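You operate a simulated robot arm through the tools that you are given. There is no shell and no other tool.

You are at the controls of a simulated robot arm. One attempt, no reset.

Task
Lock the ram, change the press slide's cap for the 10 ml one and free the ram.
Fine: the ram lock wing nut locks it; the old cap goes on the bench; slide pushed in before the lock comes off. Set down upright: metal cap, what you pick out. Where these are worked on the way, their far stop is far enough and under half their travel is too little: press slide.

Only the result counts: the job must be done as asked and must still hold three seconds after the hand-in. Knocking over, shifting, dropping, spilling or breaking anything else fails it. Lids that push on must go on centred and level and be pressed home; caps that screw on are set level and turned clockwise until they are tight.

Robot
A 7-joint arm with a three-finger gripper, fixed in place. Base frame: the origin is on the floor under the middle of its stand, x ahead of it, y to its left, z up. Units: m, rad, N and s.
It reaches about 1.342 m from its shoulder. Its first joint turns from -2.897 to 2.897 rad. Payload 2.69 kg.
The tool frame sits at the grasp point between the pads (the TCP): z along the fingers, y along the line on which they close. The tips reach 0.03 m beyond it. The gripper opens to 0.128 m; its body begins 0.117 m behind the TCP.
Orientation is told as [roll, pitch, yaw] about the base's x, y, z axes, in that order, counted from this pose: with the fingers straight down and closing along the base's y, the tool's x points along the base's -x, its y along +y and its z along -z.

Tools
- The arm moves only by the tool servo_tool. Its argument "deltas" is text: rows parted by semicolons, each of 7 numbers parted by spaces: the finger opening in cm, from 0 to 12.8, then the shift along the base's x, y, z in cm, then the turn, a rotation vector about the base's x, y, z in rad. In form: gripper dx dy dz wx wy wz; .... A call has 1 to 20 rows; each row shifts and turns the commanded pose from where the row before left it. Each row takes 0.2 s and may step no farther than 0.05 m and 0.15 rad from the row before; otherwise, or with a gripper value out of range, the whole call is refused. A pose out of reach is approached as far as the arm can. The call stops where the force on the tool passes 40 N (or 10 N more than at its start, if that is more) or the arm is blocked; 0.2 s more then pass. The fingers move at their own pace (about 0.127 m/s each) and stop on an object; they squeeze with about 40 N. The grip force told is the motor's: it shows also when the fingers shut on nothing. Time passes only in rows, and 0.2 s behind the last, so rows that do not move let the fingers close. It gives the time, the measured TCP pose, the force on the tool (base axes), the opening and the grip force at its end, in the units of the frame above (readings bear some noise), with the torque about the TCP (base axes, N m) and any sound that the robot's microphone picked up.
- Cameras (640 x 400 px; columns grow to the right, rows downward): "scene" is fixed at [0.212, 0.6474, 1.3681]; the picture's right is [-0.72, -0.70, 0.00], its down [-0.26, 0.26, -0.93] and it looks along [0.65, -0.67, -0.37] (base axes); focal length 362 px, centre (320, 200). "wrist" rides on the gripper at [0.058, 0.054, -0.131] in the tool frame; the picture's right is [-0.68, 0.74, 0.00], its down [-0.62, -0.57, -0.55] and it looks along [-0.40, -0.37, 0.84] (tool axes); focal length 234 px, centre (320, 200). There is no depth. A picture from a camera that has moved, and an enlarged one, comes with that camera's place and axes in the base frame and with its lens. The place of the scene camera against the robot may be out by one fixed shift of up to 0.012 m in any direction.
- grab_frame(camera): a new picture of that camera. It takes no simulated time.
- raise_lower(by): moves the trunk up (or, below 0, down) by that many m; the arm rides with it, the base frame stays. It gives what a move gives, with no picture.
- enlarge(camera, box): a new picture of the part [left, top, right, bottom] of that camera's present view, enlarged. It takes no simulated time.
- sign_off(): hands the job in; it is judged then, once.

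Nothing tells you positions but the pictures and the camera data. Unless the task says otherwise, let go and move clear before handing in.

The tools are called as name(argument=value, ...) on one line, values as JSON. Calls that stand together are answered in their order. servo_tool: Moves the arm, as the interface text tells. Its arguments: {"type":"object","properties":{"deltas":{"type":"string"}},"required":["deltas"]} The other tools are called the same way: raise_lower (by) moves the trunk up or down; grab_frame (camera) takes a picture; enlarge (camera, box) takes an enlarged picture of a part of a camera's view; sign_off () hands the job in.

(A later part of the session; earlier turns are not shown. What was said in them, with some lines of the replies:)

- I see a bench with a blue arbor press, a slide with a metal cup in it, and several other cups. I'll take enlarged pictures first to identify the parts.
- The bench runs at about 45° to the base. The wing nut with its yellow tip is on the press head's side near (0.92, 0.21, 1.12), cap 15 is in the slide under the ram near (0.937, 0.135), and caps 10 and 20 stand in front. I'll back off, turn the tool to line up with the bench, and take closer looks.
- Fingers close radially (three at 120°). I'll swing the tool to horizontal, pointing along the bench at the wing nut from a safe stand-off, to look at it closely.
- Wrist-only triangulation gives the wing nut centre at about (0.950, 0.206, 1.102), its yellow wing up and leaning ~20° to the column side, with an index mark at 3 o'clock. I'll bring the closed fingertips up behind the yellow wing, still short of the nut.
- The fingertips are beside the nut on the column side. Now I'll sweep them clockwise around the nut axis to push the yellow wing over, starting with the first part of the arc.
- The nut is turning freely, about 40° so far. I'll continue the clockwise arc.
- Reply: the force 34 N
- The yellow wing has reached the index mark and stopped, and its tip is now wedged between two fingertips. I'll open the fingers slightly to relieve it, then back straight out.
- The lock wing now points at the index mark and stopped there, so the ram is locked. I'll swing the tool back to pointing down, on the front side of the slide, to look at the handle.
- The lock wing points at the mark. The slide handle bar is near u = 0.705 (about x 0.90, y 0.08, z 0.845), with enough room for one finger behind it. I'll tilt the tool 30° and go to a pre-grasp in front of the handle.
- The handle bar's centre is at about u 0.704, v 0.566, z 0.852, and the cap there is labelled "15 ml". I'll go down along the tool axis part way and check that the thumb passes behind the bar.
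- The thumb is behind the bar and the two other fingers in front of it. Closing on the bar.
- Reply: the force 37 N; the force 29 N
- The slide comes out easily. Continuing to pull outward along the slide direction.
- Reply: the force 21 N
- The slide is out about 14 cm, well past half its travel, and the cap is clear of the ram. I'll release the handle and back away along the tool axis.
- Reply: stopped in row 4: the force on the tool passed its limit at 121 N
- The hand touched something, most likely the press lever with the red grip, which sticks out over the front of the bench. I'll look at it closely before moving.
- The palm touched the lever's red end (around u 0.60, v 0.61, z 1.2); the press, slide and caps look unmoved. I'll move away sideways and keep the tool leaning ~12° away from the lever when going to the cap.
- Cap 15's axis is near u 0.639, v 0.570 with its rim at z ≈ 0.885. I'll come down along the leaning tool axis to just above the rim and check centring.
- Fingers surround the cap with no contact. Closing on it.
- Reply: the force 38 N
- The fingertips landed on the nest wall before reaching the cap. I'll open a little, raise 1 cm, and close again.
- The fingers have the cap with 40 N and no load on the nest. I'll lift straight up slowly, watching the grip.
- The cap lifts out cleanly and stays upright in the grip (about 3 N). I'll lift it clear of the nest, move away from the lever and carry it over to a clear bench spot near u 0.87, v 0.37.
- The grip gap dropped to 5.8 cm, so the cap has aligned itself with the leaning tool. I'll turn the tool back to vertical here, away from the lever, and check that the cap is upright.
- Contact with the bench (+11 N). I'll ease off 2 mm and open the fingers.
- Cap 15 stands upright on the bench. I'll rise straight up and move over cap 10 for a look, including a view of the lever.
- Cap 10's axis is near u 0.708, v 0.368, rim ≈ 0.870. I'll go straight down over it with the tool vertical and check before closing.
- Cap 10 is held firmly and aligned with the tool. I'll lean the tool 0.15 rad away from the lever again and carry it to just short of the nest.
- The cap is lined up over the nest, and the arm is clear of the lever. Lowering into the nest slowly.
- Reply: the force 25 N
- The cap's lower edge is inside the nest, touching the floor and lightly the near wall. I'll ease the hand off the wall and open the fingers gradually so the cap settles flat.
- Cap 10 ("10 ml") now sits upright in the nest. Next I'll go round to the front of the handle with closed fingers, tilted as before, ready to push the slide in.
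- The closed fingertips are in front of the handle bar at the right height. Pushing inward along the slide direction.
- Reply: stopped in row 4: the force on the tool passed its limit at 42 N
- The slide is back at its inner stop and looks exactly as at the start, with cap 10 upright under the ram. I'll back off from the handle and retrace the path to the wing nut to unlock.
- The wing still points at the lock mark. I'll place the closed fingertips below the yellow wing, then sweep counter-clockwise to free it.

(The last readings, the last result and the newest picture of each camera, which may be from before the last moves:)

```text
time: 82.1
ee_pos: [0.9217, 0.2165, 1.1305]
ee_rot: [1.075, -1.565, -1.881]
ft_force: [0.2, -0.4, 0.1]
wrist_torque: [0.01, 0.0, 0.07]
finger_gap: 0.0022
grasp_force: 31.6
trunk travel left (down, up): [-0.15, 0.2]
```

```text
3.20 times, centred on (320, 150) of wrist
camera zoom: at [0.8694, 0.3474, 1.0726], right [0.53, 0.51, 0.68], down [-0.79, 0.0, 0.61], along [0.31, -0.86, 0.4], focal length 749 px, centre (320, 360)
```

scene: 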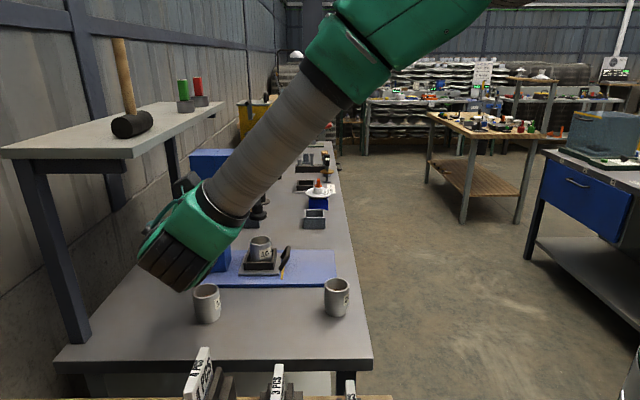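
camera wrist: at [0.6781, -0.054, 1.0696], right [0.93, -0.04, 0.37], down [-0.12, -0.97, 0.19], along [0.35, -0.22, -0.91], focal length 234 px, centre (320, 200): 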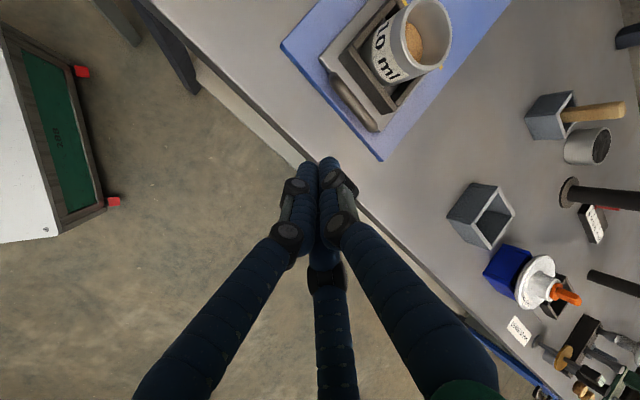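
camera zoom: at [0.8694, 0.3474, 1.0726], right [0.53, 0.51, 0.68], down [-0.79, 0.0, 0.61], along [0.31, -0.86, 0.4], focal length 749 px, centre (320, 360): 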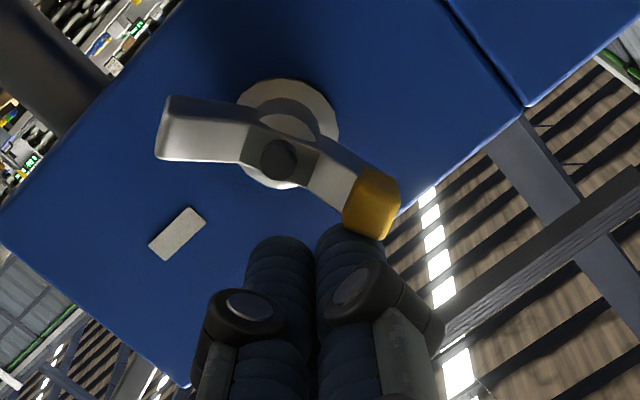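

servo_tool(deltas="0 0.158 0.153 0.14 0 0 0; 0 0.158 0.153 0.1 0 0 0; 0 0 0 0 0 0 0")

enlarge(camera="wrist", box=[220, 90, 420, 210])

```text
time: 82.9
ee_pos: [0.9244, 0.2195, 1.1327]
ee_rot: [1.135, -1.567, -1.939]
ft_force: [-0.1, -1.2, -0.2]
wrist_torque: [-0.01, 0.02, -0.03]
finger_gap: 0.0023
grasp_force: 31.4
trunk travel left (down, up): [-0.15, 0.2]
```

```text
3.20 times, centred on (320, 150) of wrist
camera zoom: at [0.8727, 0.3505, 1.0752], right [0.53, 0.51, 0.68], down [-0.79, 0.0, 0.61], along [0.31, -0.86, 0.4], focal length 749 px, centre (320, 360)
```

zoom: 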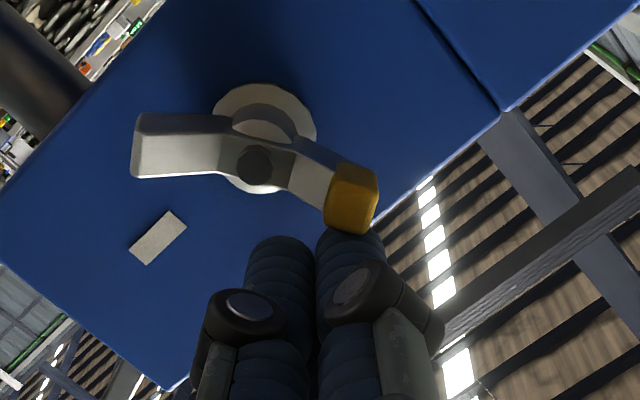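

servo_tool(deltas="0 -0.7 0.72 0 0 0 0; 0 -1.4 1.44 0 0 0 0; 0 -2.1 2.16 0 0 0 0; 0 -2.8 2.87 0 0 0 0; 0 0 0 0 0 0 0")

enlarge(camera="wrist", box=[220, 50, 420, 190])

```text
time: 84.1
ee_pos: [0.8523, 0.2902, 1.1343]
ee_rot: [1.167, -1.565, -1.968]
ft_force: [-0.9, 0.2, -1.1]
wrist_torque: [0.0, 0.01, -0.02]
finger_gap: 0.0021
grasp_force: 31.9
trunk travel left (down, up): [-0.15, 0.2]
```

```text
2.86 times, centred on (320, 120) of wrist
camera zoom: at [0.8013, 0.4228, 1.0754], right [0.53, 0.51, 0.68], down [-0.79, 0.0, 0.61], along [0.31, -0.86, 0.4], focal length 669 px, centre (320, 429)
```

zoom: 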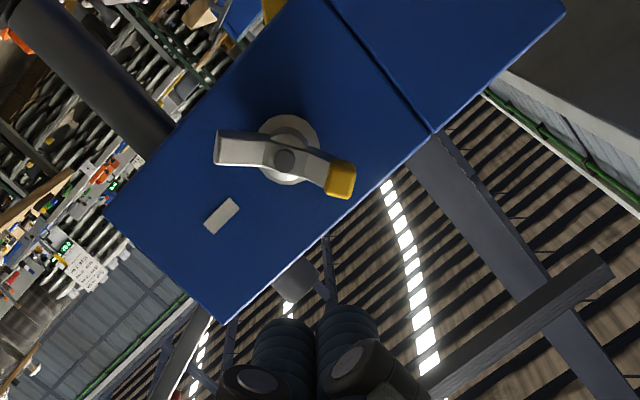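

The yellow wing is back up on the free side, a little past where it started, with no load on it. I'll swing the arm away and check everything.

servo_tool(deltas="0 -1.3 -1.2 0.9 0.1024 0.0995 0; 0 -1.3 -1.2 0.9 0.1024 0.0995 0; 0 -1.3 -1.2 0.9 0.1024 0.0995 0; 0 -1.3 -1.2 0.9 0.1024 0.0995 0; 0 -1.3 -1.2 0.9 0.1024 0.0995 0; 0 -1.3 -1.2 0.9 0.1024 0.0995 0; 0 -1.3 -1.2 0.9 0.1024 0.0995 0; 0 -1.3 -1.2 0.9 0.1024 0.0995 0; 0 -1.3 -1.2 0.9 0.1024 0.0995 0; 0 -1.3 -1.2 0.9 0.1024 0.0995 0; 0 -1.3 -1.2 0.9 0.1024 0.0995 0; 0 -3 0 0 0 0 0; 0 -3 0 0 0 0 0; 0 -3 0 0 0 0 0; 0 0 0 0 0 0 0")

grab_frame(camera="scene")

enlarge(camera="scene", box=[215, 145, 285, 190])

enlarge(camera="scene", box=[180, 200, 370, 330])

grab_frame(camera="wrist")

```text
time: 87.3
ee_pos: [0.6183, 0.16, 1.2301]
ee_rot: [-0.003, 0.002, -0.805]
ft_force: [0.1, 0.1, 0.3]
wrist_torque: [0.02, -0.08, 0.01]
finger_gap: 0.0019
grasp_force: 31.8
trunk travel left (down, up): [-0.15, 0.2]
```

```text
taken
```

scene: 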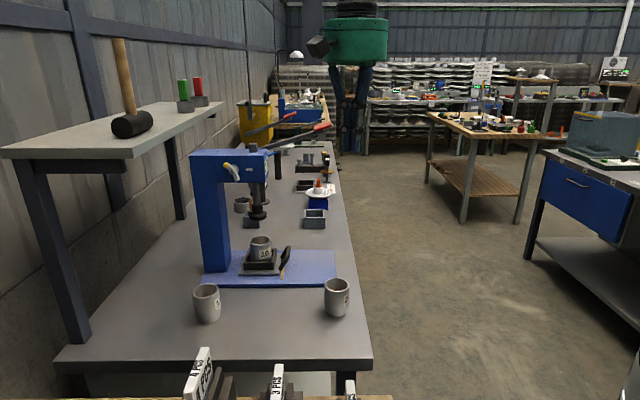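

```text
8.89 times, centred on (250, 168) of scene
camera zoom: at [0.212, 0.6474, 1.3681], right [-0.72, -0.7, 0.0], down [-0.26, 0.26, -0.93], along [0.65, -0.67, -0.37], focal length 3216 px, centre (942, 489)
```

zoom: 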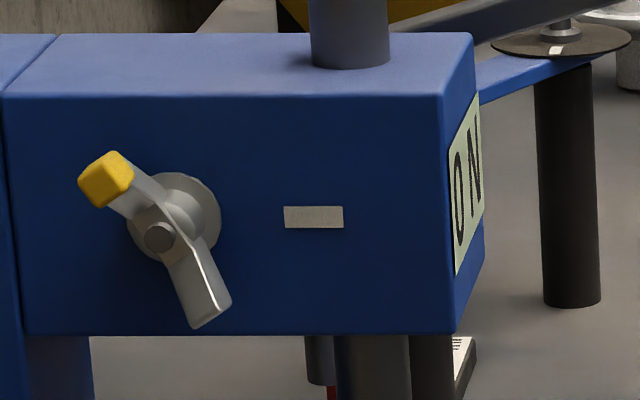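

```text
3.08 times, centred on (275, 265) of scene
camera zoom: at [0.212, 0.6474, 1.3681], right [-0.72, -0.7, 0.0], down [-0.26, 0.26, -0.93], along [0.65, -0.67, -0.37], focal length 1113 px, centre (458, 0)
```

zoom: 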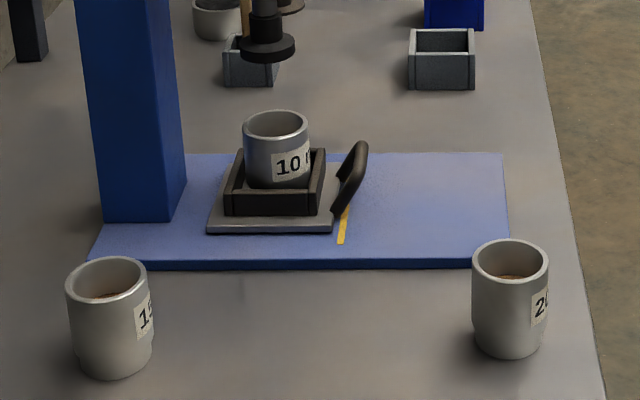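

```text
taken
camera wrist: at [0.6179, 0.2389, 1.3612], right [1.0, 0.02, 0.0], down [0.02, -0.84, 0.55], along [0.01, -0.55, -0.84], focal length 234 px, centre (320, 200)
```

wrist: 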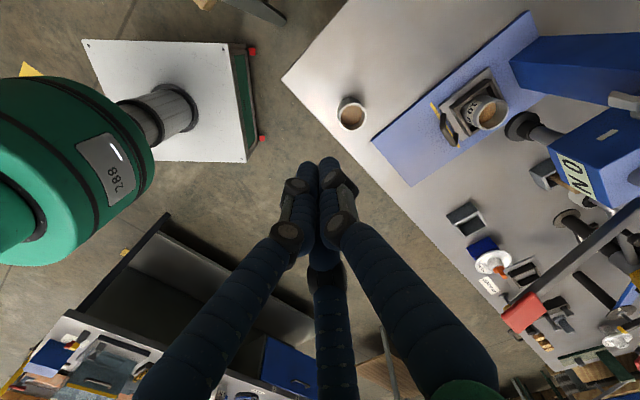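

Everything is in place: cap 10 ml is upright in the slide, the slide is fully in under the ram, and the wing nut is turned back to the free side. Cap 15 stands upright on the bench, cap 20 is untouched, and the arm is clear. Handing in.

sign_off()

```text
The job is handed in.
```

I handed the job in. In the last pictures, the 10 ml cap is upright in the press slide and the slide is fully in under the ram.

- **Lock:** I turned the wing nut clockwise to its stop at the index mark before touching the slide. After the slide was back in, I turned it counter-clockwise to free the ram. It now sits about 15° past where it started, on the free side.
- **Slide:** I pulled it out about 14 cm, well past half its travel, then pushed it in until it hit its inner stop.
- **Caps:** The 15 ml cap stands upright on the bench beside the press. The 20 cap was not touched. The 10 ml cap sits about 5 mm off centre in the nest, towards the handle side.
- **Contact:** The hand struck the press lever's red grip while I was lining up over the 15 ml cap; the force peaked at 121 N. Nothing looked moved or damaged afterwards, and I tilted the tool to stay clear of the lever from then on.
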